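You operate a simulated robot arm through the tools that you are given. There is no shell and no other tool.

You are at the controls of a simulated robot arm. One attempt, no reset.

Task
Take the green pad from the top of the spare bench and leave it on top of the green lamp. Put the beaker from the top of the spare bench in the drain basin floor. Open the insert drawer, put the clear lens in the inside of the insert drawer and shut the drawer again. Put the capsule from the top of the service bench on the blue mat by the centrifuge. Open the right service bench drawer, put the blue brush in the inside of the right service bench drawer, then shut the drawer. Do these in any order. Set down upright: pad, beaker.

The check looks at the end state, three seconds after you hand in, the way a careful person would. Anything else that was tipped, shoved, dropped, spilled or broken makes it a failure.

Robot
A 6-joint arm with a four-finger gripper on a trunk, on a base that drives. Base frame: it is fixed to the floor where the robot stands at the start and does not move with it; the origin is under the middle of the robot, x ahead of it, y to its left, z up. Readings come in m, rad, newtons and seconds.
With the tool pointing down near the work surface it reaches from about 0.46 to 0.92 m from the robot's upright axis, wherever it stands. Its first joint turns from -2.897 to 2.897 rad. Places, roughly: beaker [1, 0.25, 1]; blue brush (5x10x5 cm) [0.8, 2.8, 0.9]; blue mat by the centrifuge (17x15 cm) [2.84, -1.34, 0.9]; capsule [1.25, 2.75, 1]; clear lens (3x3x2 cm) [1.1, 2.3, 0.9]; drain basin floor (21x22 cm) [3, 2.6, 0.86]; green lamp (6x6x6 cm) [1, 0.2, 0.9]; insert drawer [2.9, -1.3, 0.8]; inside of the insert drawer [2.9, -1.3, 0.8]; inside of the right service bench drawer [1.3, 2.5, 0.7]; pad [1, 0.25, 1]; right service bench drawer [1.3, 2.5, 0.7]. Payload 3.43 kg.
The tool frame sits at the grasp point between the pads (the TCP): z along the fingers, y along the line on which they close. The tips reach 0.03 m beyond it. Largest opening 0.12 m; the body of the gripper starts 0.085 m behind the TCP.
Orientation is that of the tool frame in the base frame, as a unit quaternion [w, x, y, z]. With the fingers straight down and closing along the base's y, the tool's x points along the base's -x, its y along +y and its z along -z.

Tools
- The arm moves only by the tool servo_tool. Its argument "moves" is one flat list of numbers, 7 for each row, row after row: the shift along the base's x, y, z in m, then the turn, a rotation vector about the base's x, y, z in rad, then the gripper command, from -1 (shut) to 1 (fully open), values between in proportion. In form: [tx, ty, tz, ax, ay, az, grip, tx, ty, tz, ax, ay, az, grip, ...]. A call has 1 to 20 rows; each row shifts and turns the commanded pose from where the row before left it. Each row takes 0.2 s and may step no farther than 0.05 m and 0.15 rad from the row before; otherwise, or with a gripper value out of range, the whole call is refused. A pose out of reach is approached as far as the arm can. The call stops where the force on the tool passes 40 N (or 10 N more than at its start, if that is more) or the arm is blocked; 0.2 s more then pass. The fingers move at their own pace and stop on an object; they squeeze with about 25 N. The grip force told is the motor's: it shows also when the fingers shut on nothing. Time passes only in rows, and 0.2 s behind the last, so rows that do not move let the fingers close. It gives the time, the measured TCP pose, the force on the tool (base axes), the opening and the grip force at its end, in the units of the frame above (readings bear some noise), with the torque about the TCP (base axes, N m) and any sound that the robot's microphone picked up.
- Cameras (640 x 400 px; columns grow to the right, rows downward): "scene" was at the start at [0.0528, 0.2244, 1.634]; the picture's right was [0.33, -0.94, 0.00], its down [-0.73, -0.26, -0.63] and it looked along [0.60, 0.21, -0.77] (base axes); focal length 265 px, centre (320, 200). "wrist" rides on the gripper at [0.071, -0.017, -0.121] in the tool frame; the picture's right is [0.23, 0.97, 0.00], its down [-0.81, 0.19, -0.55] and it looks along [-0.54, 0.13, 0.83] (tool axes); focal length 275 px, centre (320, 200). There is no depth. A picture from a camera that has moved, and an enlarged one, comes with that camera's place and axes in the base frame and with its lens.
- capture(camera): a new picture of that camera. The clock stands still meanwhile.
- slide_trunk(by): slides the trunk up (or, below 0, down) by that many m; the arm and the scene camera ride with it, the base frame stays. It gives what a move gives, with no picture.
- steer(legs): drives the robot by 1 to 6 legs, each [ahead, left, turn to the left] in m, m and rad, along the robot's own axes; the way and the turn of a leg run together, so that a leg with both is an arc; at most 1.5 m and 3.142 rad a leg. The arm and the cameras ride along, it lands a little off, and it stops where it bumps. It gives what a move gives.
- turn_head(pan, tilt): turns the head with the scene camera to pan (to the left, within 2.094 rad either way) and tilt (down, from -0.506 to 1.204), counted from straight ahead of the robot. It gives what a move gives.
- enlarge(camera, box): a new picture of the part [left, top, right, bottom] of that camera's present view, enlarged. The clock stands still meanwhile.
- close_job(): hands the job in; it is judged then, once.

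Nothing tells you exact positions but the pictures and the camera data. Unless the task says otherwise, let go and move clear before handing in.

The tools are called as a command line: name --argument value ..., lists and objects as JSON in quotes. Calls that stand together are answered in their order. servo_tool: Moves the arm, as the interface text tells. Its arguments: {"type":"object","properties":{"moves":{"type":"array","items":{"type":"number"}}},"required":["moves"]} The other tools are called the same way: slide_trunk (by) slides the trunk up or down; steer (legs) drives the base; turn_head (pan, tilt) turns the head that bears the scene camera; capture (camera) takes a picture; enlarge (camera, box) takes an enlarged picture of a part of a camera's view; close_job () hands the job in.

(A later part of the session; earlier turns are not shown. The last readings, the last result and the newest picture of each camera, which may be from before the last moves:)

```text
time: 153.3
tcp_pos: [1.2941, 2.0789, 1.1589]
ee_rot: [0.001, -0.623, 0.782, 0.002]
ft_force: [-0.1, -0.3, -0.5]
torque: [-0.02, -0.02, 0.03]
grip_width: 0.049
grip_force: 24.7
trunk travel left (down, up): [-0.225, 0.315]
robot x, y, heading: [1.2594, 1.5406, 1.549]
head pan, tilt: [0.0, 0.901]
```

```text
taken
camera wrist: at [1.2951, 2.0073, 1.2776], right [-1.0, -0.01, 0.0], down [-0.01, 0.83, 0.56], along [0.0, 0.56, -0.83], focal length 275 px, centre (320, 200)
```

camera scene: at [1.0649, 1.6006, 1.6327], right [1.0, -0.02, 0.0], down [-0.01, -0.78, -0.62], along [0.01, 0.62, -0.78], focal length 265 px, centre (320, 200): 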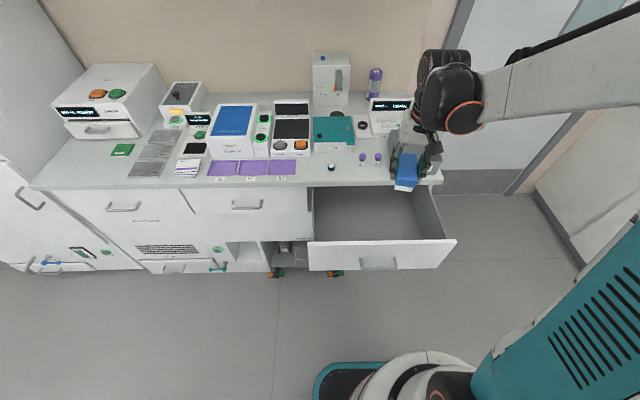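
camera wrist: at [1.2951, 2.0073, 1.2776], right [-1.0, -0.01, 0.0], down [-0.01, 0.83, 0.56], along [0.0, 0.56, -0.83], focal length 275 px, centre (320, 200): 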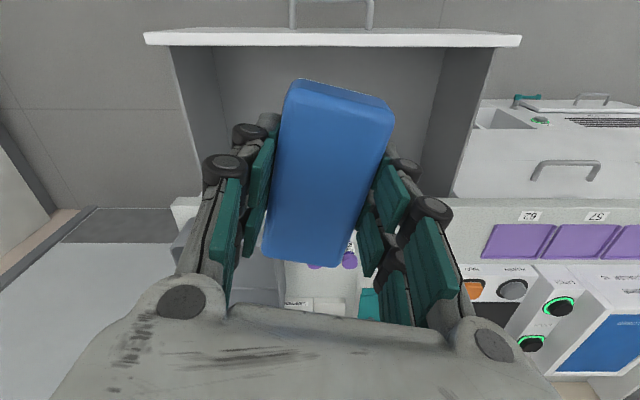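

The drawer interior spans about x 1.06–1.50, y 2.03–2.27. I'll position the brush at (1.28, 2.17) and lower it into the drawer.

servo_tool --moves '[-0.006, 0.045, 0, 0, 0, 0, -1, -0.006, 0.045, 0, 0, 0, 0, -1, 0, 0, -0.045, 0, 0, 0, -1, 0, 0, -0.045, 0, 0, 0, -1, 0, 0, -0.045, 0, 0, 0, -1, 0, 0, -0.045, 0, 0, 0, -1, 0, 0, -0.045, 0, 0, 0, -1]'

capture --camera "wrist"

capture --camera "scene"

```text
time: 154.9
tcp_pos: [1.2817, 2.1672, 0.9311]
ee_rot: [0.0, -0.623, 0.782, 0.001]
ft_force: [0.2, -0.4, -0.7]
torque: [0.01, 0.01, -0.01]
grip_width: 0.0493
grip_force: 25.0
trunk travel left (down, up): [-0.225, 0.315]
robot x, y, heading: [1.265, 1.5421, 1.55]
head pan, tilt: [0.0, 0.901]
```

```text
taken
camera wrist: at [1.2823, 2.0971, 1.0501], right [-1.0, -0.01, 0.0], down [-0.01, 0.83, 0.56], along [0.0, 0.56, -0.83], focal length 275 px, centre (320, 200)
```

wrist: 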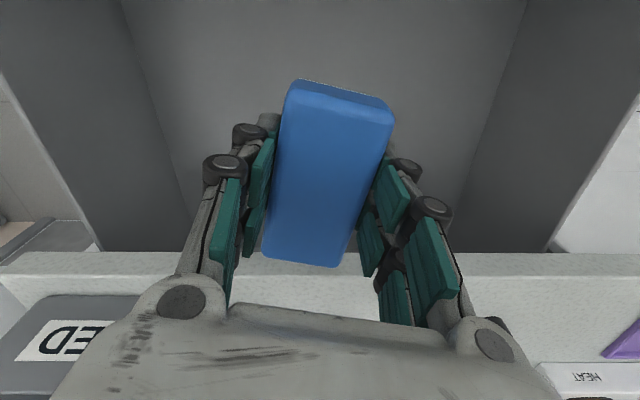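

```text
taken
camera scene: at [1.0649, 1.6014, 1.6326], right [1.0, -0.02, 0.0], down [-0.01, -0.78, -0.62], along [0.01, 0.62, -0.78], focal length 265 px, centre (320, 200)
```

scene: 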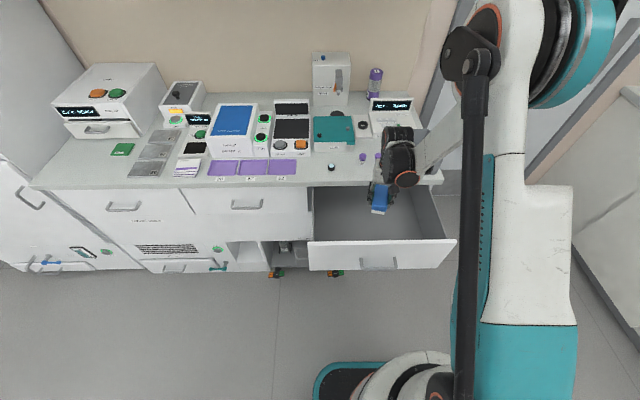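

Clear of the counter edge. I'll continue lowering into the drawer.

servo_tool --moves '[0, 0, -0.045, 0, 0, 0, -1, 0, 0, -0.045, 0, 0, 0, -1, 0, 0, -0.04, 0, 0, 0, -1]'

capture --camera "wrist"

enlarge --camera "scene" --box '[300, 120, 460, 280]'

```text
time: 155.7
tcp_pos: [1.2821, 2.1662, 0.803]
ee_rot: [0.001, -0.623, 0.782, 0.002]
ft_force: [0.3, 0.0, -1.7]
torque: [-0.01, 0.01, 0.02]
grip_width: 0.049
grip_force: 25.5
trunk travel left (down, up): [-0.225, 0.315]
robot x, y, heading: [1.26, 1.5463, 1.556]
head pan, tilt: [0.0, 0.901]
```

```text
taken
camera wrist: at [1.283, 2.0954, 0.9232], right [-1.0, -0.01, 0.0], down [-0.01, 0.83, 0.56], along [0.0, 0.56, -0.83], focal length 275 px, centre (320, 200)
```

wrist: 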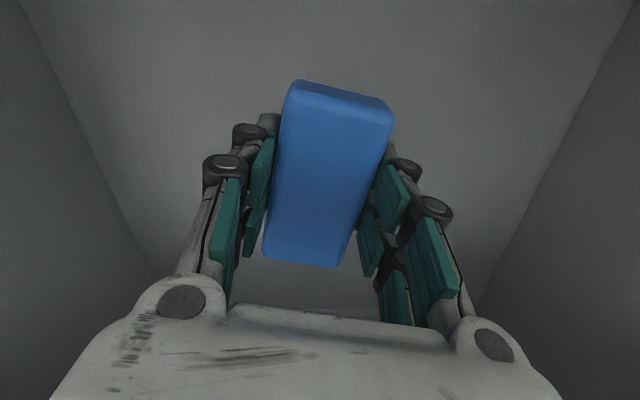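

```text
2.50 times, centred on (380, 200) of scene
camera zoom: at [1.0649, 1.6008, 1.6327], right [1.0, -0.02, 0.0], down [-0.01, -0.78, -0.62], along [0.01, 0.62, -0.78], focal length 663 px, centre (170, 200)
```

zoom: 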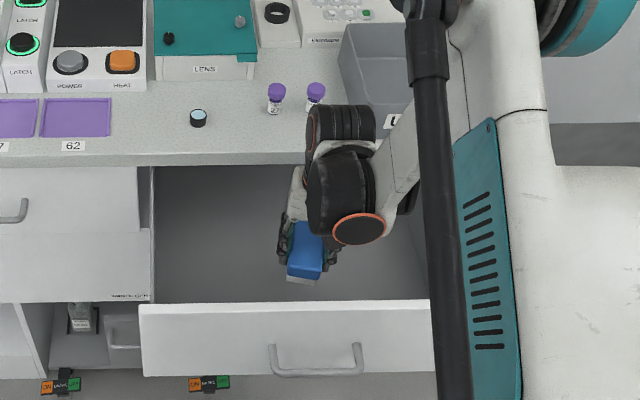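

Drawer floor looks to be at z ≈ 0.68, so contact should come at TCP z ≈ 0.724. I'll lower gently.

servo_tool --moves '[0, 0, -0.03, 0, 0, 0, -1, 0, 0, -0.03, 0, 0, 0, -1, 0, 0, -0.008, 0, 0, 0, -1, 0, 0, 0, 0, 0, 0, -1]'

servo_tool --moves '[0, 0, -0.004, 0, 0, 0, -1, 0, 0, 0, 0, 0, 0, -1]'

```text
time: 156.7
tcp_pos: [1.2835, 2.1685, 0.7363]
ee_rot: [0.001, -0.623, 0.782, 0.002]
ft_force: [0.2, 0.3, -1.0]
torque: [0.03, 0.0, -0.02]
grip_width: 0.049
grip_force: 24.9
trunk travel left (down, up): [-0.225, 0.315]
robot x, y, heading: [1.2653, 1.5457, 1.555]
head pan, tilt: [0.0, 0.901]
```

```text
time: 157.3
tcp_pos: [1.2829, 2.1682, 0.7312]
ee_rot: [0.0, -0.623, 0.782, 0.002]
ft_force: [-0.1, 0.0, -1.8]
torque: [-0.02, -0.02, -0.01]
grip_width: 0.0491
grip_force: 24.8
trunk travel left (down, up): [-0.225, 0.315]
robot x, y, heading: [1.2653, 1.5441, 1.554]
head pan, tilt: [0.0, 0.901]
```

servo_tool --moves '[0, 0, -0.004, 0, 0, 0, -1, 0, 0, 0, 0, 0, 0, -1]'

servo_tool --moves '[0, 0, -0.004, 0, 0, 0, -1, 0, 0, 0, 0, 0, 0, -1]'

servo_tool --moves '[0, 0, -0.004, 0, 0, 0, -1, 0, 0, 0, 0, 0, 0, -1]'

```text
time: 157.9
tcp_pos: [1.2829, 2.1684, 0.7287]
ee_rot: [0.0, -0.623, 0.782, 0.001]
ft_force: [-0.5, -0.4, -1.3]
torque: [0.01, 0.0, 0.02]
grip_width: 0.0492
grip_force: 25.1
trunk travel left (down, up): [-0.225, 0.315]
robot x, y, heading: [1.2613, 1.5403, 1.552]
head pan, tilt: [0.0, 0.901]
```

```text
time: 158.5
tcp_pos: [1.2823, 2.1693, 0.7235]
ee_rot: [0.001, -0.624, 0.782, 0.001]
ft_force: [0.0, -0.2, -0.9]
torque: [-0.01, 0.0, 0.01]
grip_width: 0.049
grip_force: 24.8
trunk travel left (down, up): [-0.225, 0.315]
robot x, y, heading: [1.2643, 1.5449, 1.554]
head pan, tilt: [0.0, 0.901]
```

```text
time: 159.1
tcp_pos: [1.2822, 2.1668, 0.7204]
ee_rot: [0.0, -0.623, 0.782, 0.002]
ft_force: [0.3, 0.5, -0.5]
torque: [-0.05, 0.02, 0.02]
grip_width: 0.0492
grip_force: 25.1
trunk travel left (down, up): [-0.225, 0.315]
robot x, y, heading: [1.2663, 1.5432, 1.552]
head pan, tilt: [0.0, 0.901]
```

No contact yet; continuing in small steps.

servo_tool --moves '[0, 0, -0.004, 0, 0, 0, -1, 0, 0, 0, 0, 0, 0, -1]'

servo_tool --moves '[0, 0, -0.004, 0, 0, 0, -1, 0, 0, 0, 0, 0, 0, -1]'

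servo_tool --moves '[0, 0, -0.004, 0, 0, 0, -1, 0, 0, 0, 0, 0, 0, -1]'

capture --camera "wrist"

```text
time: 159.7
tcp_pos: [1.282, 2.1675, 0.7188]
ee_rot: [0.001, -0.624, 0.782, 0.002]
ft_force: [0.7, 1.0, 20.1]
torque: [-0.21, 0.01, -0.01]
grip_width: 0.0494
grip_force: 25.4
trunk travel left (down, up): [-0.225, 0.315]
robot x, y, heading: [1.2619, 1.5383, 1.558]
head pan, tilt: [0.0, 0.901]
```

```text
time: 160.3
tcp_pos: [1.2823, 2.1683, 0.7123]
ee_rot: [0.0, -0.623, 0.782, 0.002]
ft_force: [-1.1, -0.4, 20.5]
torque: [-0.01, 0.05, 0.05]
grip_width: 0.0489
grip_force: 25.2
trunk travel left (down, up): [-0.225, 0.315]
robot x, y, heading: [1.2627, 1.5415, 1.552]
head pan, tilt: [0.0, 0.901]
```

```text
time: 160.9
tcp_pos: [1.2825, 2.1674, 0.7087]
ee_rot: [0.001, -0.623, 0.783, 0.002]
ft_force: [-0.8, -0.5, 20.8]
torque: [0.01, 0.02, 0.01]
grip_width: 0.0486
grip_force: 24.8
trunk travel left (down, up): [-0.225, 0.315]
robot x, y, heading: [1.2635, 1.5426, 1.552]
head pan, tilt: [0.0, 0.901]
```

```text
taken
camera wrist: at [1.2836, 2.0962, 0.8275], right [-1.0, -0.01, 0.0], down [-0.01, 0.83, 0.56], along [0.0, 0.56, -0.83], focal length 275 px, centre (320, 200)
```

wrist: 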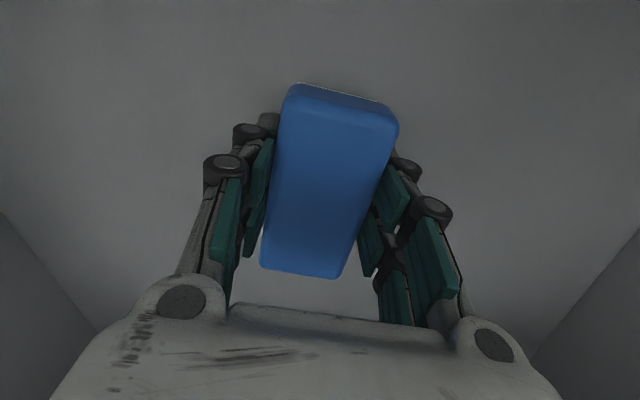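

The brush is resting on the drawer floor. I'll open and rise straight up.

servo_tool --moves '[0, 0, 0.002, 0, 0, 0, -0.1, 0, 0, 0, 0, 0, 0, 0.3, 0, 0, 0, 0, 0, 0, 0.6, 0, 0, 0.03, 0, 0, 0, 0.6, 0, 0, 0.045, 0, 0, 0, 0.6, 0, 0, 0.045, 0, 0, 0, 0.6, 0, 0, 0.045, 0, 0, 0, 0.6, 0, 0, 0.045, 0, 0, 0, 0.6, 0, 0, 0.045, 0, 0, 0, 0.6, 0, 0, 0.045, 0, 0, 0, 0.6, 0, 0, 0.045, 0, 0, 0, 0.6]'

capture --camera "wrist"

capture --camera "scene"

```text
time: 163.3
tcp_pos: [1.2818, 2.1685, 1.0542]
ee_rot: [0.001, -0.623, 0.782, 0.002]
ft_force: [0.3, 0.2, 0.9]
torque: [0.02, 0.01, -0.02]
grip_width: 0.0964
grip_force: 0.4
trunk travel left (down, up): [-0.225, 0.315]
robot x, y, heading: [1.2635, 1.5423, 1.552]
head pan, tilt: [0.0, 0.901]
```

```text
taken
camera wrist: at [1.2828, 2.0976, 1.1726], right [-1.0, -0.01, 0.0], down [-0.01, 0.83, 0.56], along [0.0, 0.56, -0.83], focal length 275 px, centre (320, 200)
```

wrist: 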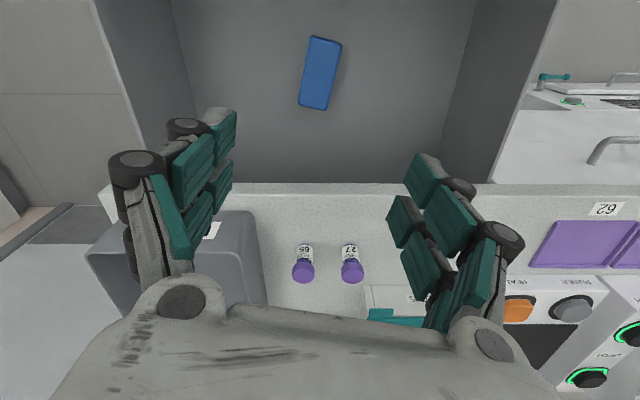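

```text
taken
camera scene: at [1.0649, 1.5998, 1.6328], right [1.0, -0.02, 0.0], down [-0.01, -0.78, -0.62], along [0.01, 0.62, -0.78], focal length 265 px, centre (320, 200)
```

scene: 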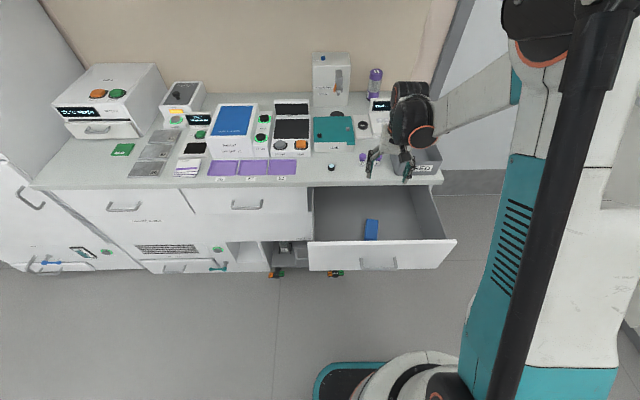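

The brush lies in the drawer. To close it I'll push on the handle bar with closed fingers, so I'll reposition the base slightly back and to the right first.

steer --legs '[[-0.05, 0, 0.019], [0, -0.25, 0]]'

servo_tool --moves '[-0.03, -0.02, 0.02, 0, 0, 0.1, 0.6, -0.03, -0.025, 0.02, 0, 0, 0.1, -0.2, -0.035, -0.025, 0, 0, 0, 0, -1, -0.035, -0.025, 0, 0, 0, 0, -1, -0.035, -0.025, 0, 0, 0, 0, -1, -0.035, -0.025, 0, 0, 0, 0, -1]'

capture --camera "wrist"

```text
time: 165.6
tcp_pos: [1.5206, 2.1195, 1.0521]
ee_rot: [0.001, -0.63, 0.776, 0.002]
ft_force: [0.0, -0.1, -0.7]
torque: [0.01, 0.05, -0.05]
grip_width: 0.0962
grip_force: 0.1
trunk travel left (down, up): [-0.225, 0.315]
robot x, y, heading: [1.5121, 1.4916, 1.575]
head pan, tilt: [0.0, 0.901]
```

```text
time: 167.0
tcp_pos: [1.3186, 1.9768, 1.0925]
ee_rot: [0.0, -0.704, 0.71, 0.001]
ft_force: [-0.4, -1.4, -1.2]
torque: [0.01, -0.01, 0.01]
grip_width: 0.0001
grip_force: 25.2
trunk travel left (down, up): [-0.225, 0.315]
robot x, y, heading: [1.5145, 1.4966, 1.571]
head pan, tilt: [0.0, 0.901]
```

```text
taken
camera wrist: at [1.3353, 1.9059, 1.2111], right [-0.98, -0.22, 0.0], down [-0.18, 0.81, 0.56], along [-0.12, 0.54, -0.83], focal length 275 px, centre (320, 200)
```

wrist: 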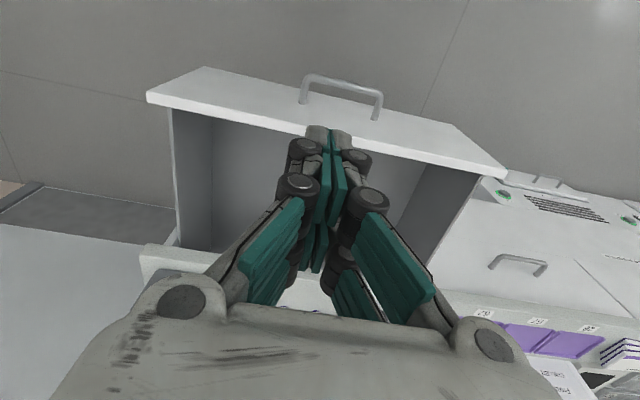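

Handle bar is at about (1.28, 1.975). I'll move in front of it and lower the closed fingers to bar height.

servo_tool --moves '[-0.02, -0.022, 0, 0, 0, 0, -1, -0.02, -0.022, 0, 0, 0, 0, -1, 0, 0, -0.045, 0, 0, 0, -1, 0, 0, -0.045, 0, 0, 0, -1, 0, 0, -0.045, 0, 0, 0, -1, 0, 0, -0.045, 0, 0, 0, -1, 0, 0, -0.045, 0, 0, 0, -1]'

capture --camera "wrist"

```text
time: 168.6
tcp_pos: [1.2625, 1.959, 0.8954]
ee_rot: [0.0, -0.704, 0.71, 0.0]
ft_force: [0.0, 0.1, -0.4]
torque: [0.01, 0.02, 0.02]
grip_width: 0.0001
grip_force: 24.9
out of reach, approached as far as the arm can: row 6, 7
trunk travel left (down, up): [-0.225, 0.315]
robot x, y, heading: [1.5115, 1.4953, 1.571]
head pan, tilt: [0.0, 0.901]
```

```text
taken
camera wrist: at [1.2794, 1.8888, 1.0143], right [-0.97, -0.22, 0.0], down [-0.19, 0.81, 0.55], along [-0.12, 0.54, -0.83], focal length 275 px, centre (320, 200)
```

wrist: 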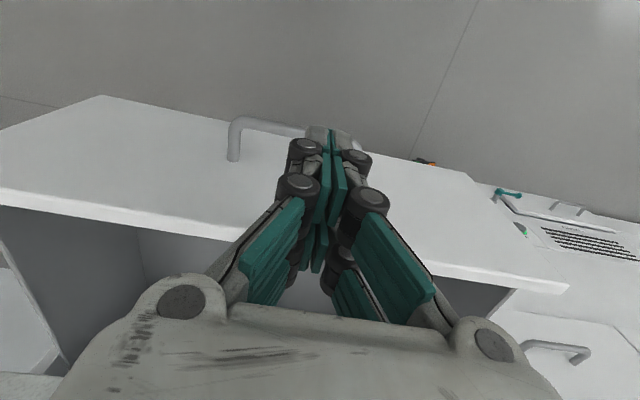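

The arm can't fold further at this distance, so I'll shift the tool back a little and lower the trunk instead.

servo_tool --moves '[0.005, -0.015, 0.025, 0, 0, 0, -1, 0.005, -0.02, 0.01, 0, 0, 0, -1]'

```text
time: 169.2
tcp_pos: [1.274, 1.9238, 0.9311]
ee_rot: [0.001, -0.704, 0.711, 0.002]
ft_force: [-0.2, -0.1, -0.6]
torque: [-0.03, 0.02, -0.01]
grip_width: 0.0
grip_force: 24.8
trunk travel left (down, up): [-0.225, 0.315]
robot x, y, heading: [1.5118, 1.4969, 1.573]
head pan, tilt: [0.0, 0.901]
```

slide_trunk --by -0.155

capture --camera "wrist"

capture --camera "scene"

```text
time: 171.0
tcp_pos: [1.273, 1.9227, 0.7763]
ee_rot: [0.001, -0.704, 0.71, 0.002]
ft_force: [0.2, 0.2, 1.0]
torque: [0.0, 0.01, -0.02]
grip_width: 0.0
grip_force: 25.1
trunk travel left (down, up): [-0.07, 0.47]
robot x, y, heading: [1.5152, 1.4896, 1.568]
head pan, tilt: [0.0, 0.901]
```

```text
taken
camera wrist: at [1.2898, 1.8535, 0.8957], right [-0.97, -0.22, 0.0], down [-0.18, 0.81, 0.56], along [-0.12, 0.54, -0.83], focal length 275 px, centre (320, 200)
```

wrist: 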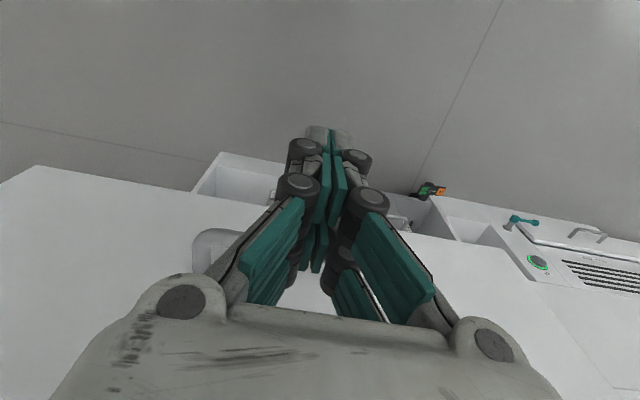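

```text
taken
camera scene: at [1.3125, 1.5471, 1.4778], right [1.0, 0.0, 0.0], down [0.0, -0.78, -0.62], along [0.0, 0.62, -0.78], focal length 265 px, centre (320, 200)
```

scene: 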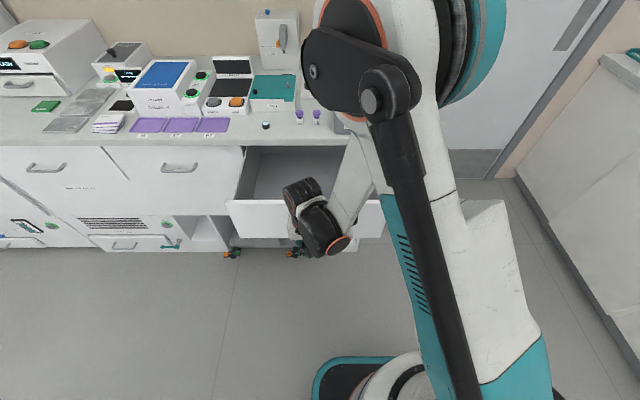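

Fingers are in front of the bar. I'll push forward along +y.

servo_tool --moves '[0, 0.02, 0, 0, 0, 0, -1, 0, 0.025, 0, 0, 0, 0, -1, 0, 0.025, 0, 0, 0, 0, -1, 0, 0.03, 0, 0, 0, 0, -1, 0, 0.03, 0, 0, 0, 0, -1]'

capture --camera "wrist"

```text
time: 172.2
tcp_pos: [1.2731, 2.0515, 0.7769]
ee_rot: [0.0, -0.705, 0.71, 0.002]
ft_force: [-1.0, -1.1, 0.5]
torque: [0.01, 0.01, -0.01]
grip_width: 0.0003
grip_force: 33.2
trunk travel left (down, up): [-0.07, 0.47]
robot x, y, heading: [1.5109, 1.4916, 1.568]
head pan, tilt: [0.0, 0.901]
```

```text
taken
camera wrist: at [1.2896, 1.9829, 0.8951], right [-0.97, -0.22, 0.0], down [-0.19, 0.81, 0.56], along [-0.12, 0.54, -0.83], focal length 275 px, centre (320, 200)
```

wrist: 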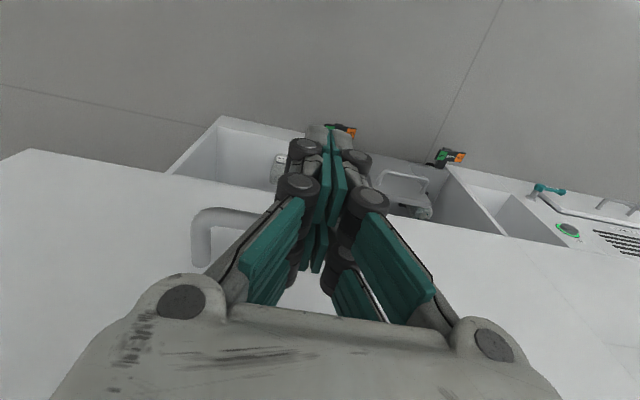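

It's moving. I'll keep pushing until nearly shut.

servo_tool --moves '[0, 0.03, 0, 0, 0, 0, -1, 0, 0.03, 0, 0, 0, 0, -1, 0, 0.03, 0, 0, 0, 0, -1, 0, 0.03, 0, 0, 0, 0, -1, 0, 0.025, 0, 0, 0, 0, -1, 0, 0.02, 0, 0, 0, 0, -1]'

capture --camera "wrist"

capture --camera "scene"

```text
time: 173.6
tcp_pos: [1.274, 2.2203, 0.7762]
ee_rot: [0.001, -0.705, 0.71, 0.002]
ft_force: [1.3, -0.1, 0.4]
torque: [0.0, 0.01, -0.02]
grip_width: 0.0
grip_force: 33.7
trunk travel left (down, up): [-0.07, 0.47]
robot x, y, heading: [1.5139, 1.489, 1.569]
head pan, tilt: [0.0, 0.901]
```

```text
taken
camera wrist: at [1.2903, 2.1508, 0.8959], right [-0.97, -0.22, 0.0], down [-0.19, 0.81, 0.56], along [-0.12, 0.54, -0.83], focal length 275 px, centre (320, 200)
```

wrist: 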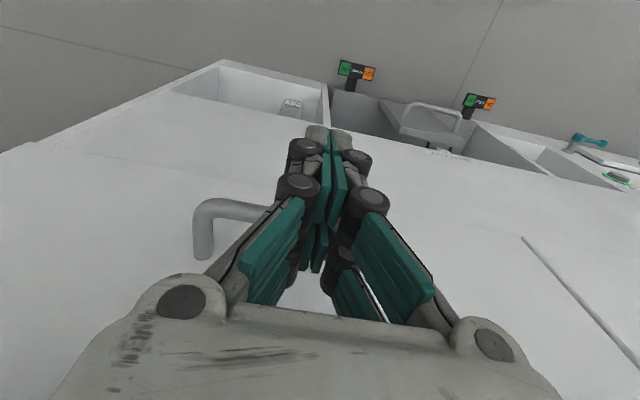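

```text
taken
camera scene: at [1.3125, 1.5473, 1.4777], right [1.0, 0.0, 0.0], down [0.0, -0.78, -0.62], along [0.0, 0.62, -0.78], focal length 265 px, centre (320, 200)
```

scene: 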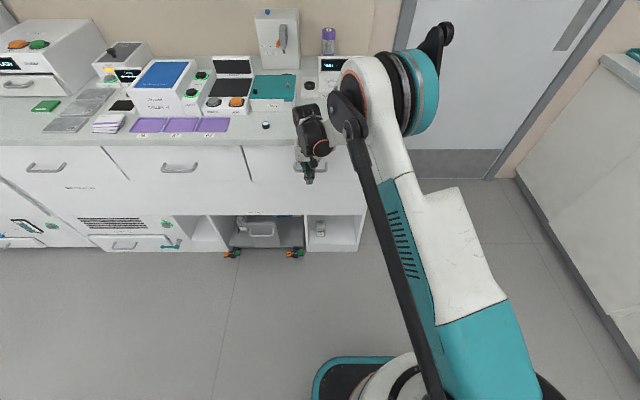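

Almost shut. I'll push in small steps until I feel the end stop.

servo_tool --moves '[0, 0.008, 0, 0, 0, 0, -1, 0, 0, 0, 0, 0, 0, -1]'

servo_tool --moves '[0, 0.006, 0, 0, 0, 0, -1, 0, 0, 0, 0, 0, 0, -1]'

```text
time: 174.2
tcp_pos: [1.2733, 2.2237, 0.7773]
ee_rot: [0.0, -0.705, 0.709, 0.0]
ft_force: [3.5, -11.9, 3.6]
torque: [1.57, 0.5, 0.0]
grip_width: 0.0
grip_force: 33.3
trunk travel left (down, up): [-0.07, 0.47]
robot x, y, heading: [1.5139, 1.4932, 1.571]
head pan, tilt: [0.0, 0.901]
stopped in row 2: the force on the tool passed its limit at 42 N (the readings are from after the stop); the commanded pose is now the measured one
```

```text
time: 174.6
tcp_pos: [1.2745, 2.2238, 0.7773]
ee_rot: [-0.001, -0.706, 0.708, -0.002]
ft_force: [4.3, -18.0, 7.9]
torque: [2.5, 0.7, 0.07]
grip_width: 0.0003
grip_force: 33.5
trunk travel left (down, up): [-0.07, 0.47]
robot x, y, heading: [1.5086, 1.4942, 1.57]
head pan, tilt: [0.0, 0.901]
stopped in row 1: the force on the tool passed its limit at 52 N (the readings are from after the stop); the commanded pose is now the measured one
```

End stop reached. I'll back off and check the drawer front is flush.

servo_tool --moves '[0, -0.03, 0, 0, 0, 0, -1, 0, -0.045, 0, 0, 0, 0, -1, 0, -0.045, 0, 0, 0, 0, -1]'

capture --camera "wrist"

enlarge --camera "scene" --box '[200, 110, 380, 230]'

```text
time: 175.3
tcp_pos: [1.2718, 2.1028, 0.7775]
ee_rot: [-0.002, -0.705, 0.709, -0.002]
ft_force: [-0.9, -0.2, -1.1]
torque: [-0.03, 0.01, 0.01]
grip_width: 0.0001
grip_force: 33.3
trunk travel left (down, up): [-0.07, 0.47]
robot x, y, heading: [1.5123, 1.4931, 1.575]
head pan, tilt: [0.0, 0.901]
```

```text
taken
camera wrist: at [1.289, 2.0348, 0.8972], right [-0.97, -0.23, 0.0], down [-0.19, 0.81, 0.55], along [-0.12, 0.53, -0.84], focal length 275 px, centre (320, 200)
```

wrist: 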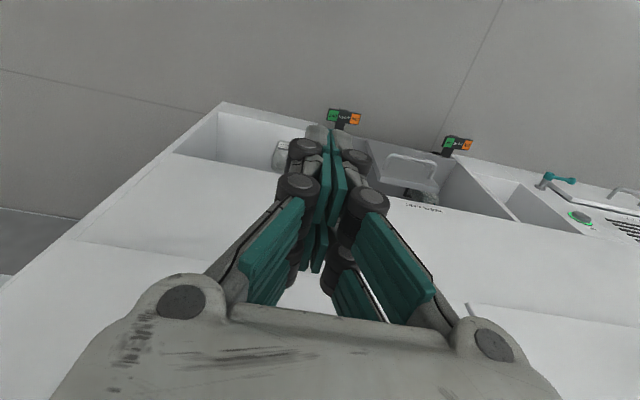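

```text
3.33 times, centred on (290, 170) of scene
camera zoom: at [1.3127, 1.5465, 1.4777], right [1.0, 0.0, 0.0], down [0.0, -0.78, -0.62], along [0.0, 0.62, -0.78], focal length 884 px, centre (420, 300)
```

zoom: 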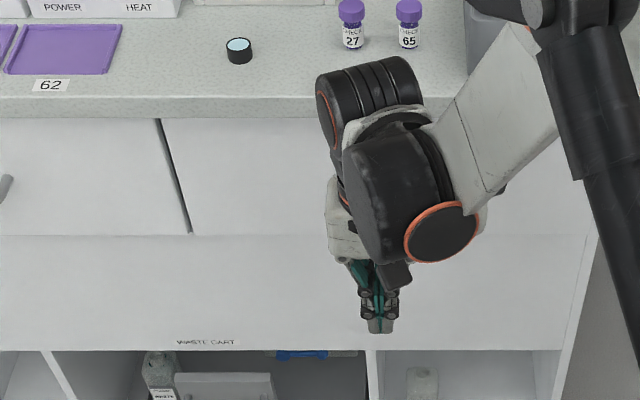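

The drawer front is flush with its neighbour. Next the capsule: I'll raise the trunk and arm, open the gripper, and drive to within reach of it.

slide_trunk --by 0.155

servo_tool --moves '[0, 0, 0.045, 0, 0, 0, -1, 0, 0, 0.045, 0, 0, 0, -1, 0, 0, 0.045, 0, 0, 0, -1, 0, 0, 0.045, 0, 0, 0, 0, 0, 0, 0.045, 0, 0, 0, 1, 0, 0, 0.02, 0, 0, 0, 1]'

turn_head --pan 0.0 --tilt 0.5

capture --camera "scene"

```text
time: 177.1
tcp_pos: [1.2721, 2.1048, 0.9322]
ee_rot: [-0.001, -0.706, 0.709, -0.003]
ft_force: [0.5, 0.2, -0.4]
torque: [-0.01, -0.01, 0.01]
grip_width: 0.0
grip_force: 33.6
trunk travel left (down, up): [-0.225, 0.315]
robot x, y, heading: [1.5148, 1.4928, 1.572]
head pan, tilt: [0.0, 0.901]
```

```text
time: 178.5
tcp_pos: [1.2704, 2.1041, 1.1785]
ee_rot: [-0.001, -0.706, 0.709, -0.003]
ft_force: [-0.3, -0.4, 0.8]
torque: [0.01, 0.02, -0.01]
grip_width: 0.1199
grip_force: 0.0
trunk travel left (down, up): [-0.225, 0.315]
robot x, y, heading: [1.5109, 1.488, 1.57]
head pan, tilt: [0.0, 0.901]
```

```text
time: 179.4
tcp_pos: [1.2692, 2.1044, 1.1771]
ee_rot: [-0.002, -0.705, 0.709, -0.002]
ft_force: [-0.7, -0.7, 0.2]
torque: [0.0, 0.01, -0.01]
grip_width: 0.1201
grip_force: 0.0
trunk travel left (down, up): [-0.225, 0.315]
robot x, y, heading: [1.5101, 1.4905, 1.568]
head pan, tilt: [0.0, 0.499]
```

```text
taken
camera scene: at [1.3127, 1.5618, 1.6665], right [1.0, 0.0, 0.0], down [0.0, -0.48, -0.88], along [0.0, 0.88, -0.48], focal length 265 px, centre (320, 200)
```

scene: 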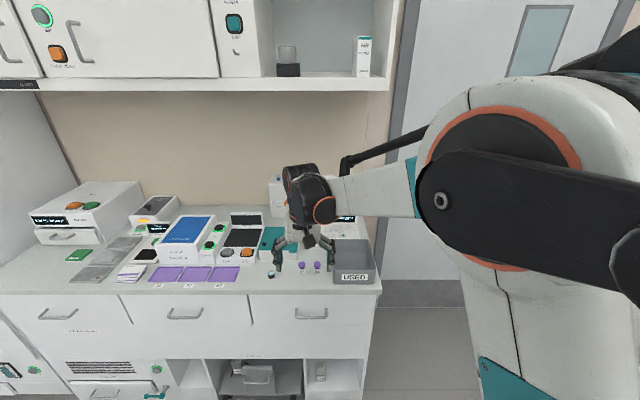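

The right drawer is shut. Now I'll drive close to the bench so that the capsule at (1.355, 2.836) is within reach.

steer --legs '[[0, 0.13, 0], [0.44, 0, 0]]'

capture --camera "wrist"

capture --camera "scene"

```text
time: 183.0
tcp_pos: [1.1428, 2.5495, 1.1777]
ee_rot: [-0.002, -0.705, 0.71, -0.003]
ft_force: [0.2, -0.3, -0.4]
torque: [-0.04, 0.02, 0.0]
grip_width: 0.1201
grip_force: 0.0
trunk travel left (down, up): [-0.225, 0.315]
robot x, y, heading: [1.387, 1.9361, 1.569]
head pan, tilt: [0.0, 0.499]
```

```text
taken
camera wrist: at [1.1588, 2.4809, 1.2974], right [-0.97, -0.22, 0.0], down [-0.19, 0.82, 0.55], along [-0.12, 0.53, -0.84], focal length 275 px, centre (320, 200)
```

wrist: 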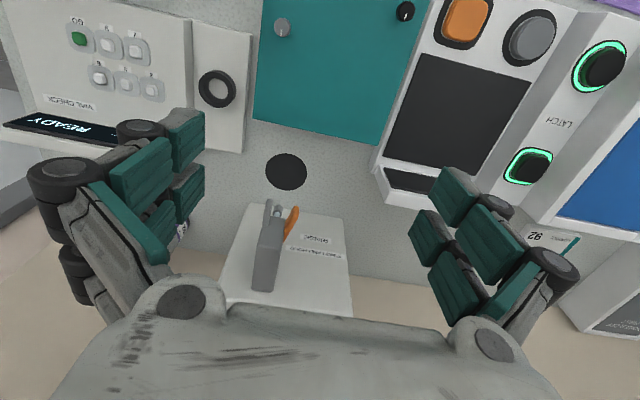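

```text
taken
camera scene: at [1.1832, 2.0066, 1.6665], right [1.0, 0.0, 0.0], down [0.0, -0.48, -0.88], along [0.0, 0.88, -0.48], focal length 265 px, centre (320, 200)
```

scene: 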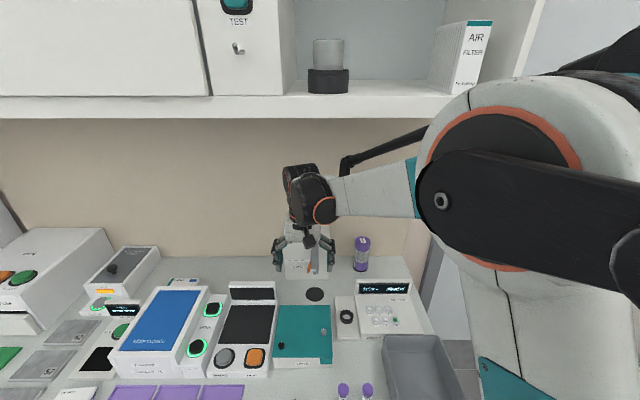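

Capsule is visible at the back right behind the tester. I'll move right first, then back, keeping clear of the Rinse unit.

servo_tool --moves '[0.045, 0, 0, 0, 0, 0, 1, 0.045, 0, 0, 0, 0, 0, 1, 0.045, 0, 0, 0, 0, 0, 1, 0.045, 0.01, 0, 0, 0, 0, 1, 0.035, 0.03, 0, 0, 0, 0, 1, 0, 0.045, 0, 0, 0, 0, 1]'

capture --camera "wrist"

capture --camera "scene"

```text
time: 184.4
tcp_pos: [1.3604, 2.6359, 1.1752]
ee_rot: [-0.001, -0.705, 0.71, -0.004]
ft_force: [-0.3, 0.1, 0.8]
torque: [-0.01, 0.02, 0.0]
grip_width: 0.1199
grip_force: 0.1
trunk travel left (down, up): [-0.225, 0.315]
robot x, y, heading: [1.3833, 1.9398, 1.57]
head pan, tilt: [0.0, 0.499]
```

```text
taken
camera wrist: at [1.3769, 2.5669, 1.2941], right [-0.97, -0.22, 0.0], down [-0.19, 0.82, 0.55], along [-0.12, 0.53, -0.84], focal length 275 px, centre (320, 200)
```

wrist: 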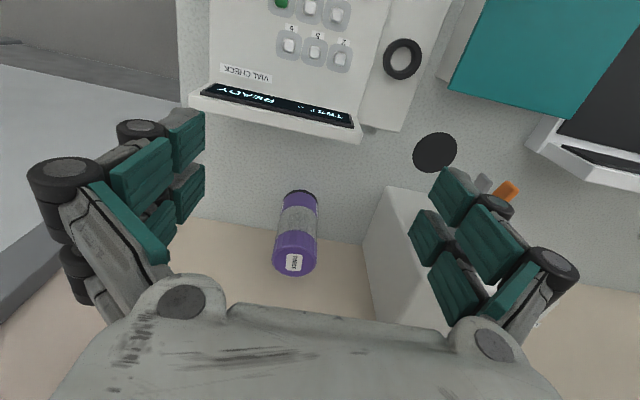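

```text
taken
camera scene: at [1.1833, 2.0073, 1.6664], right [1.0, 0.0, 0.0], down [0.0, -0.48, -0.88], along [0.0, 0.88, -0.48], focal length 265 px, centre (320, 200)
```

scene: 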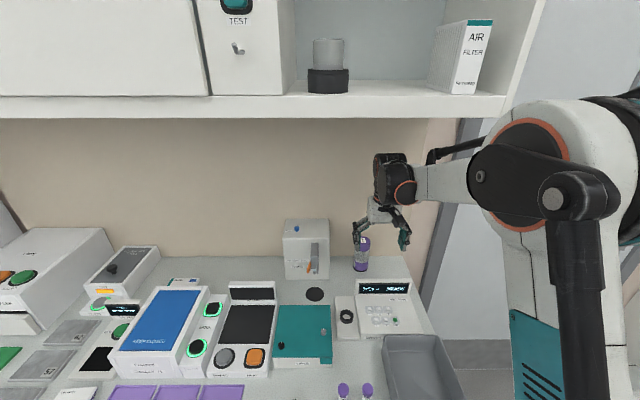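

Capsule centre is (1.352, 2.832), 6.2 cm wide, close to the wall at y ≈ 2.90. I'll tilt the tool slightly toward the robot for wall clearance, move above it and check.

servo_tool --moves '[-0.001, 0.03, 0, 0.07, 0, 0, 1, -0.001, 0.03, 0, 0.07, 0, 0, 1, -0.001, 0.035, 0, 0.06, 0, 0, 1, -0.001, 0.035, 0, 0, 0, 0, 1, -0.002, 0.035, 0, 0, 0, 0, 1, -0.002, 0.03, 0, 0, 0, 0, 1]'

capture --camera "wrist"

capture --camera "scene"

```text
time: 185.8
tcp_pos: [1.3496, 2.83, 1.1768]
ee_rot: [0.069, -0.702, 0.706, 0.068]
ft_force: [-0.7, -0.3, -0.4]
torque: [-0.01, 0.01, 0.0]
grip_width: 0.1197
grip_force: 0.0
trunk travel left (down, up): [-0.225, 0.315]
robot x, y, heading: [1.3795, 1.938, 1.571]
head pan, tilt: [0.0, 0.499]
```

```text
taken
camera wrist: at [1.3659, 2.7392, 1.2808], right [-0.97, -0.22, -0.04], down [-0.19, 0.69, 0.7], along [-0.12, 0.69, -0.71], focal length 275 px, centre (320, 200)
```

wrist: 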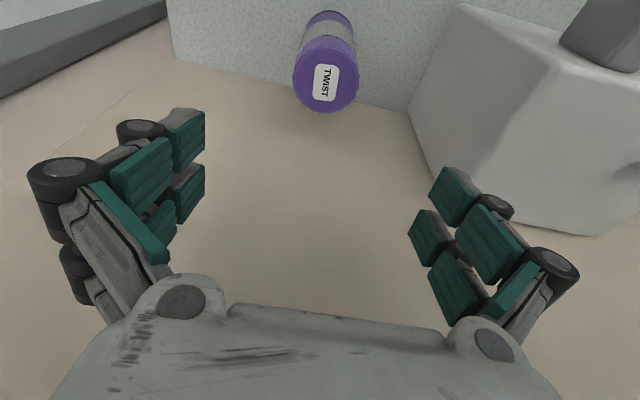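

```text
taken
camera scene: at [1.1833, 2.0069, 1.6665], right [1.0, 0.0, 0.0], down [0.0, -0.48, -0.88], along [0.0, 0.88, -0.48], focal length 265 px, centre (320, 200)
```

scene: 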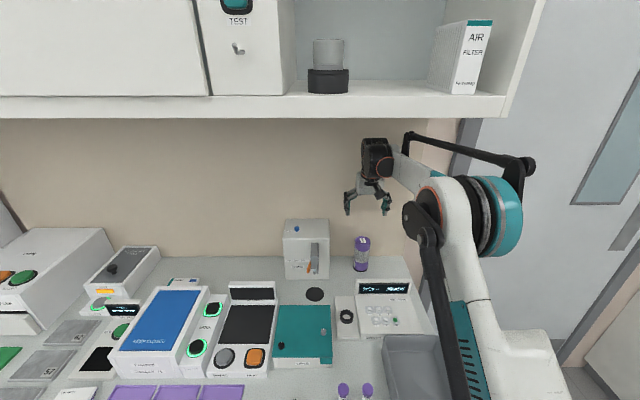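

The capsule is directly below. I'll descend straight to its mid-height and close.

servo_tool --moves '[0.002, 0.003, -0.045, 0, 0, 0, 1, 0, 0, -0.045, 0, 0, 0, 1, 0, 0, -0.045, 0, 0, 0, 1, 0, 0, -0.04, 0, 0, 0, 1, 0, 0, -0.025, 0, 0, 0, 1]'

capture --camera "wrist"

```text
time: 187.0
tcp_pos: [1.3525, 2.8325, 0.9781]
ee_rot: [0.069, -0.702, 0.706, 0.068]
ft_force: [-0.1, -0.1, 0.0]
torque: [-0.02, 0.01, 0.0]
grip_width: 0.1197
grip_force: 0.0
trunk travel left (down, up): [-0.225, 0.315]
robot x, y, heading: [1.3843, 1.9375, 1.57]
head pan, tilt: [0.0, 0.499]
```

```text
taken
camera wrist: at [1.3689, 2.7411, 1.0812], right [-0.97, -0.22, -0.04], down [-0.19, 0.69, 0.7], along [-0.12, 0.69, -0.71], focal length 275 px, centre (320, 200)
```

wrist: 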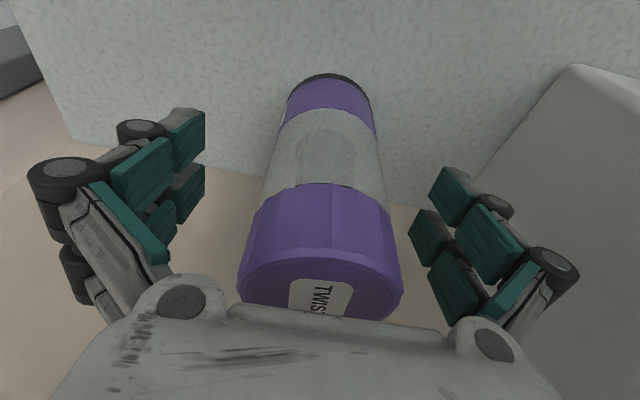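

Capsule is between the fingers. Closing now.

servo_tool --moves '[0, 0, 0, 0, 0, 0, 0.3, 0, 0, 0, 0, 0, 0, -0.2, 0, 0, 0, 0, 0, 0, -1, 0, 0, 0, 0, 0, 0, -1, 0, 0, 0, 0, 0, 0, -1]'

capture --camera "wrist"

```text
time: 188.2
tcp_pos: [1.3521, 2.8336, 0.9795]
ee_rot: [0.068, -0.701, 0.706, 0.069]
ft_force: [-2.0, 0.5, 0.9]
torque: [0.01, 0.05, 0.0]
grip_width: 0.058
grip_force: 24.3
trunk travel left (down, up): [-0.225, 0.315]
robot x, y, heading: [1.3865, 1.9343, 1.57]
head pan, tilt: [0.0, 0.499]
```

```text
taken
camera wrist: at [1.3686, 2.7409, 1.0817], right [-0.97, -0.22, -0.04], down [-0.19, 0.69, 0.7], along [-0.12, 0.69, -0.71], focal length 275 px, centre (320, 200)
```

wrist: 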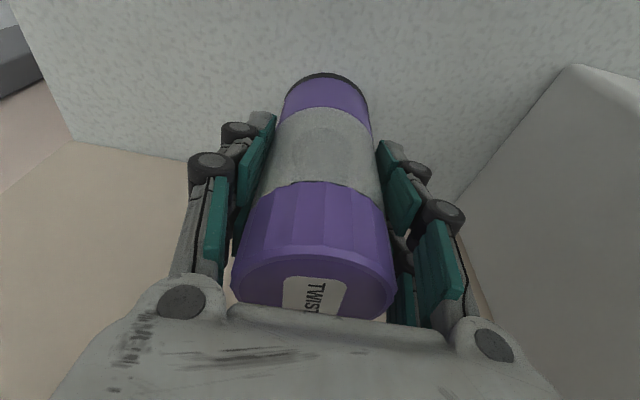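

Capsule gripped (5.8 cm). I'll lift it clear of the tester and draw it back over the bench.

servo_tool --moves '[0, 0, 0.03, 0, 0, 0, -1, 0, 0, 0.045, 0, 0, 0, -1, 0, 0, 0.045, 0, 0, 0, -1, 0, 0, 0.045, 0, 0, 0, -1, 0, 0, 0.035, 0, 0, 0, -1, 0, -0.03, 0.01, 0, 0, 0, -1, 0, -0.045, 0, 0, 0, 0, -1, 0, -0.045, 0, 0, 0, 0, -1, 0, -0.045, 0, 0, 0, 0, -1, 0, -0.045, 0, 0, 0, 0, -1, 0, -0.045, 0, 0, 0, 0, -1, 0, -0.045, 0, 0, 0, 0, -1]'

capture --camera "scene"

```text
time: 190.8
tcp_pos: [1.3519, 2.5301, 1.1901]
ee_rot: [0.069, -0.701, 0.706, 0.068]
ft_force: [0.4, 0.1, -2.1]
torque: [0.03, 0.0, 0.02]
grip_width: 0.0578
grip_force: 25.1
trunk travel left (down, up): [-0.225, 0.315]
robot x, y, heading: [1.3843, 1.9373, 1.567]
head pan, tilt: [0.0, 0.499]
```

```text
taken
camera scene: at [1.1833, 2.0047, 1.6667], right [1.0, 0.0, 0.0], down [0.0, -0.48, -0.88], along [0.0, 0.88, -0.48], focal length 265 px, centre (320, 200)
```

scene: 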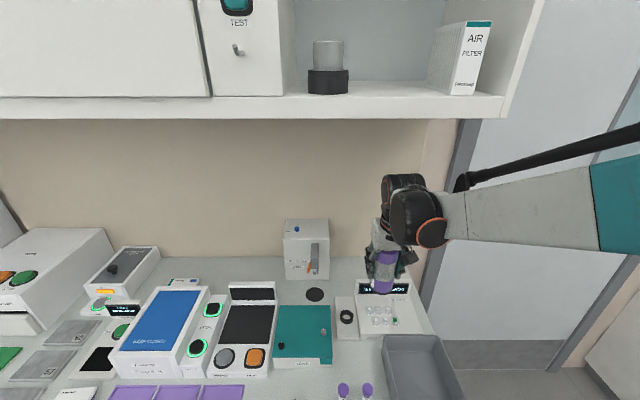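

Capsule is clear of everything. I'll pull the arm in a bit, then back away and drive toward the aisle in stages.

servo_tool --moves '[0, -0.03, 0.03, 0, 0, 0, -1, 0, -0.03, 0.03, 0, 0, 0, -1, 0, -0.03, 0.02, 0, 0, 0, -1]'

steer --legs '[[-0.385, 0, 0], [0, -0.57, 0], [0, 0, -1.567]]'

turn_head --pan -0.3 --tilt 0.5

capture --camera "scene"

```text
time: 191.6
tcp_pos: [1.3513, 2.4401, 1.2683]
ee_rot: [0.069, -0.701, 0.706, 0.068]
ft_force: [0.1, -0.4, -1.4]
torque: [-0.04, 0.01, -0.02]
grip_width: 0.058
grip_force: 24.7
trunk travel left (down, up): [-0.225, 0.315]
robot x, y, heading: [1.3826, 1.9388, 1.565]
head pan, tilt: [0.0, 0.499]
```

```text
time: 200.7
tcp_pos: [2.4607, 1.5986, 1.2694]
ee_rot: [0.097, -0.01, 0.995, 0.001]
ft_force: [0.7, 0.2, -1.0]
torque: [0.01, 0.0, -0.02]
grip_width: 0.0578
grip_force: 24.9
trunk travel left (down, up): [-0.225, 0.315]
robot x, y, heading: [1.9583, 1.5551, 0.022]
head pan, tilt: [0.0, 0.499]
```

```text
time: 201.4
tcp_pos: [2.46, 1.5979, 1.268]
ee_rot: [0.097, -0.009, 0.995, 0.001]
ft_force: [-0.1, -0.8, -1.2]
torque: [-0.02, 0.03, 0.01]
grip_width: 0.058
grip_force: 25.6
trunk travel left (down, up): [-0.225, 0.315]
robot x, y, heading: [1.9579, 1.5522, 0.022]
head pan, tilt: [-0.3, 0.499]
```

```text
taken
camera scene: at [2.0218, 1.7387, 1.6666], right [-0.15, -0.99, 0.0], down [-0.47, 0.07, -0.88], along [0.87, -0.13, -0.48], focal length 265 px, centre (320, 200)
```

scene: 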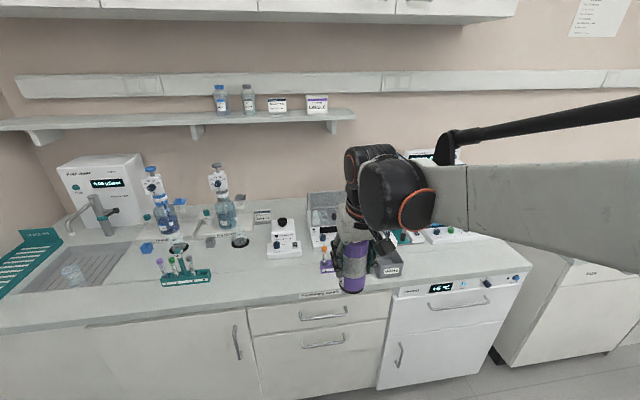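

The beaker still stands in the basin. I'll square up and slide right along the aisle in stages.

steer --legs '[[0, 0, -0.022], [0, -1.3, 0]]'

capture --camera "scene"

```text
time: 208.2
tcp_pos: [2.4631, 0.3083, 1.2677]
ee_rot: [0.096, 0.002, 0.995, -0.001]
ft_force: [-0.3, 0.3, -0.3]
torque: [-0.02, 0.02, -0.04]
grip_width: 0.0576
grip_force: 24.6
trunk travel left (down, up): [-0.225, 0.315]
robot x, y, heading: [1.9566, 0.2769, -0.0]
head pan, tilt: [-0.3, 0.499]
```

```text
taken
camera scene: at [2.028, 0.4587, 1.667], right [-0.17, -0.99, 0.0], down [-0.47, 0.08, -0.88], along [0.87, -0.15, -0.47], focal length 265 px, centre (320, 200)
```

scene: 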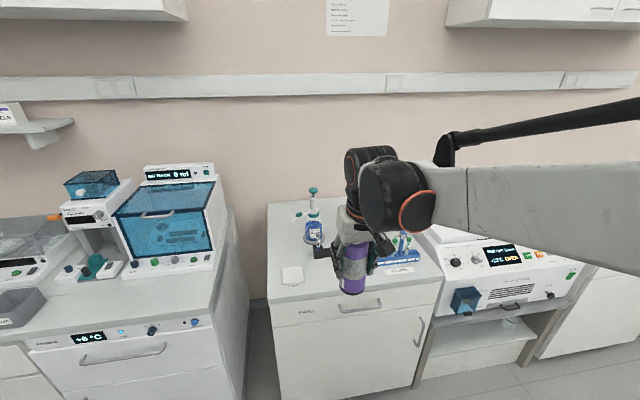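

PADS bench ahead, centrifuge to the right. Continuing right toward the inserts bench.

steer --legs '[[0, -1.3, 0]]'

capture --camera "scene"

capture --camera "wrist"

```text
time: 214.7
tcp_pos: [2.4547, -0.9884, 1.2664]
ee_rot: [0.097, 0.009, 0.995, -0.001]
ft_force: [-0.3, 0.4, -2.8]
torque: [0.01, 0.02, -0.01]
grip_width: 0.0573
grip_force: 25.0
trunk travel left (down, up): [-0.225, 0.315]
robot x, y, heading: [1.9537, -1.0154, -0.012]
head pan, tilt: [-0.3, 0.499]
```

```text
taken
camera scene: at [2.0229, -0.8338, 1.6672], right [-0.18, -0.98, 0.0], down [-0.46, 0.09, -0.88], along [0.87, -0.16, -0.47], focal length 265 px, centre (320, 200)
```

scene: 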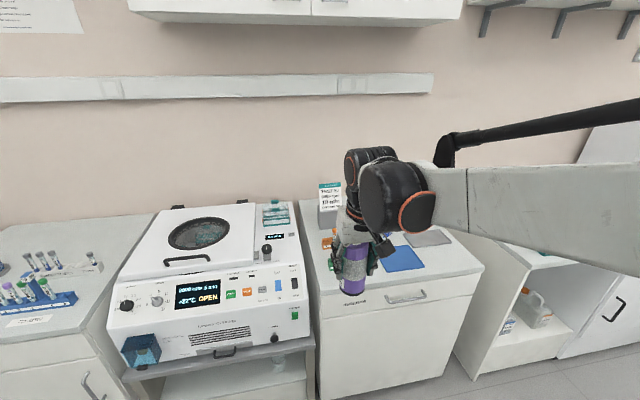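

```text
taken
camera wrist: at [2.362, -1.003, 1.371], right [-0.21, 0.98, -0.04], down [0.69, 0.18, 0.7], along [0.69, 0.11, -0.71], focal length 275 px, centre (320, 200)
```

wrist: 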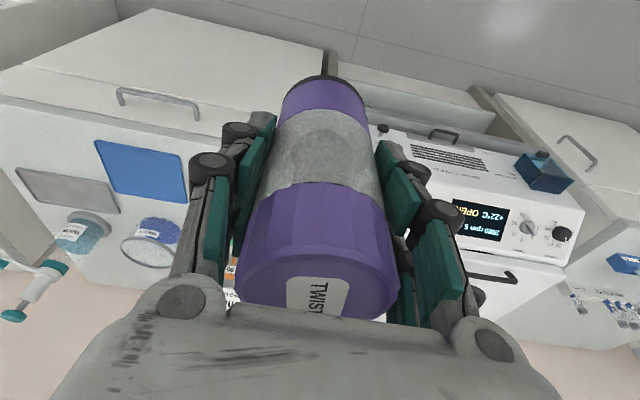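

The blue mat is ahead-right near (2.835, −1.337), matching the given place, with a grey mat beside it. I'll move in front of it.

steer --legs '[[0, -0.3, 0.012], [0.2, 0, 0]]'

turn_head --pan 0.0 --tilt 0.7

capture --camera "scene"

capture --camera "wrist"

```text
time: 218.0
tcp_pos: [2.6542, -1.291, 1.2667]
ee_rot: [0.097, 0.004, 0.995, 0.0]
ft_force: [0.1, 0.7, -1.4]
torque: [-0.02, 0.06, 0.01]
grip_width: 0.0574
grip_force: 25.5
trunk travel left (down, up): [-0.225, 0.315]
robot x, y, heading: [2.1474, -1.3226, -0.003]
head pan, tilt: [-0.3, 0.499]
```

```text
time: 218.8
tcp_pos: [2.6523, -1.2902, 1.2669]
ee_rot: [0.097, 0.005, 0.995, 0.0]
ft_force: [-0.7, 0.1, -1.6]
torque: [0.02, -0.07, -0.01]
grip_width: 0.0575
grip_force: 24.8
trunk travel left (down, up): [-0.225, 0.315]
robot x, y, heading: [2.1476, -1.3227, -0.002]
head pan, tilt: [0.0, 0.7]
```

```text
taken
camera scene: at [2.2141, -1.1231, 1.6489], right [0.0, -1.0, 0.0], down [-0.64, 0.0, -0.77], along [0.77, 0.0, -0.64], focal length 265 px, centre (320, 200)
```

scene: 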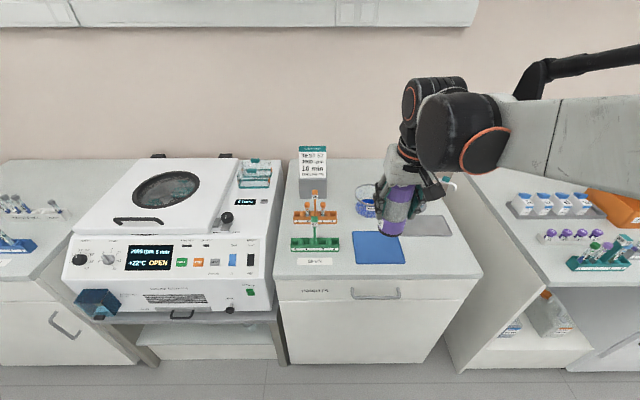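

```text
taken
camera wrist: at [2.5597, -1.3044, 1.371], right [-0.22, 0.97, -0.04], down [0.69, 0.19, 0.7], along [0.69, 0.12, -0.71], focal length 275 px, centre (320, 200)
```

wrist: 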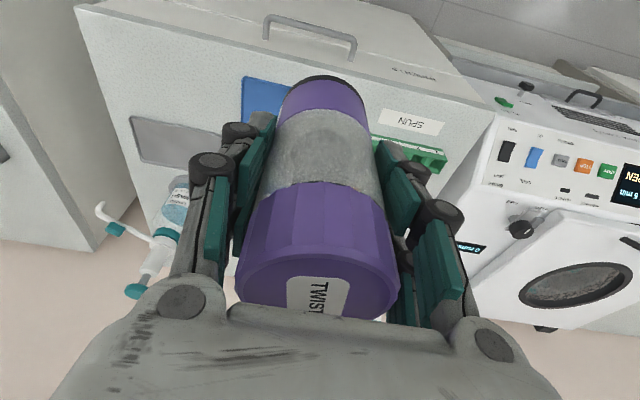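

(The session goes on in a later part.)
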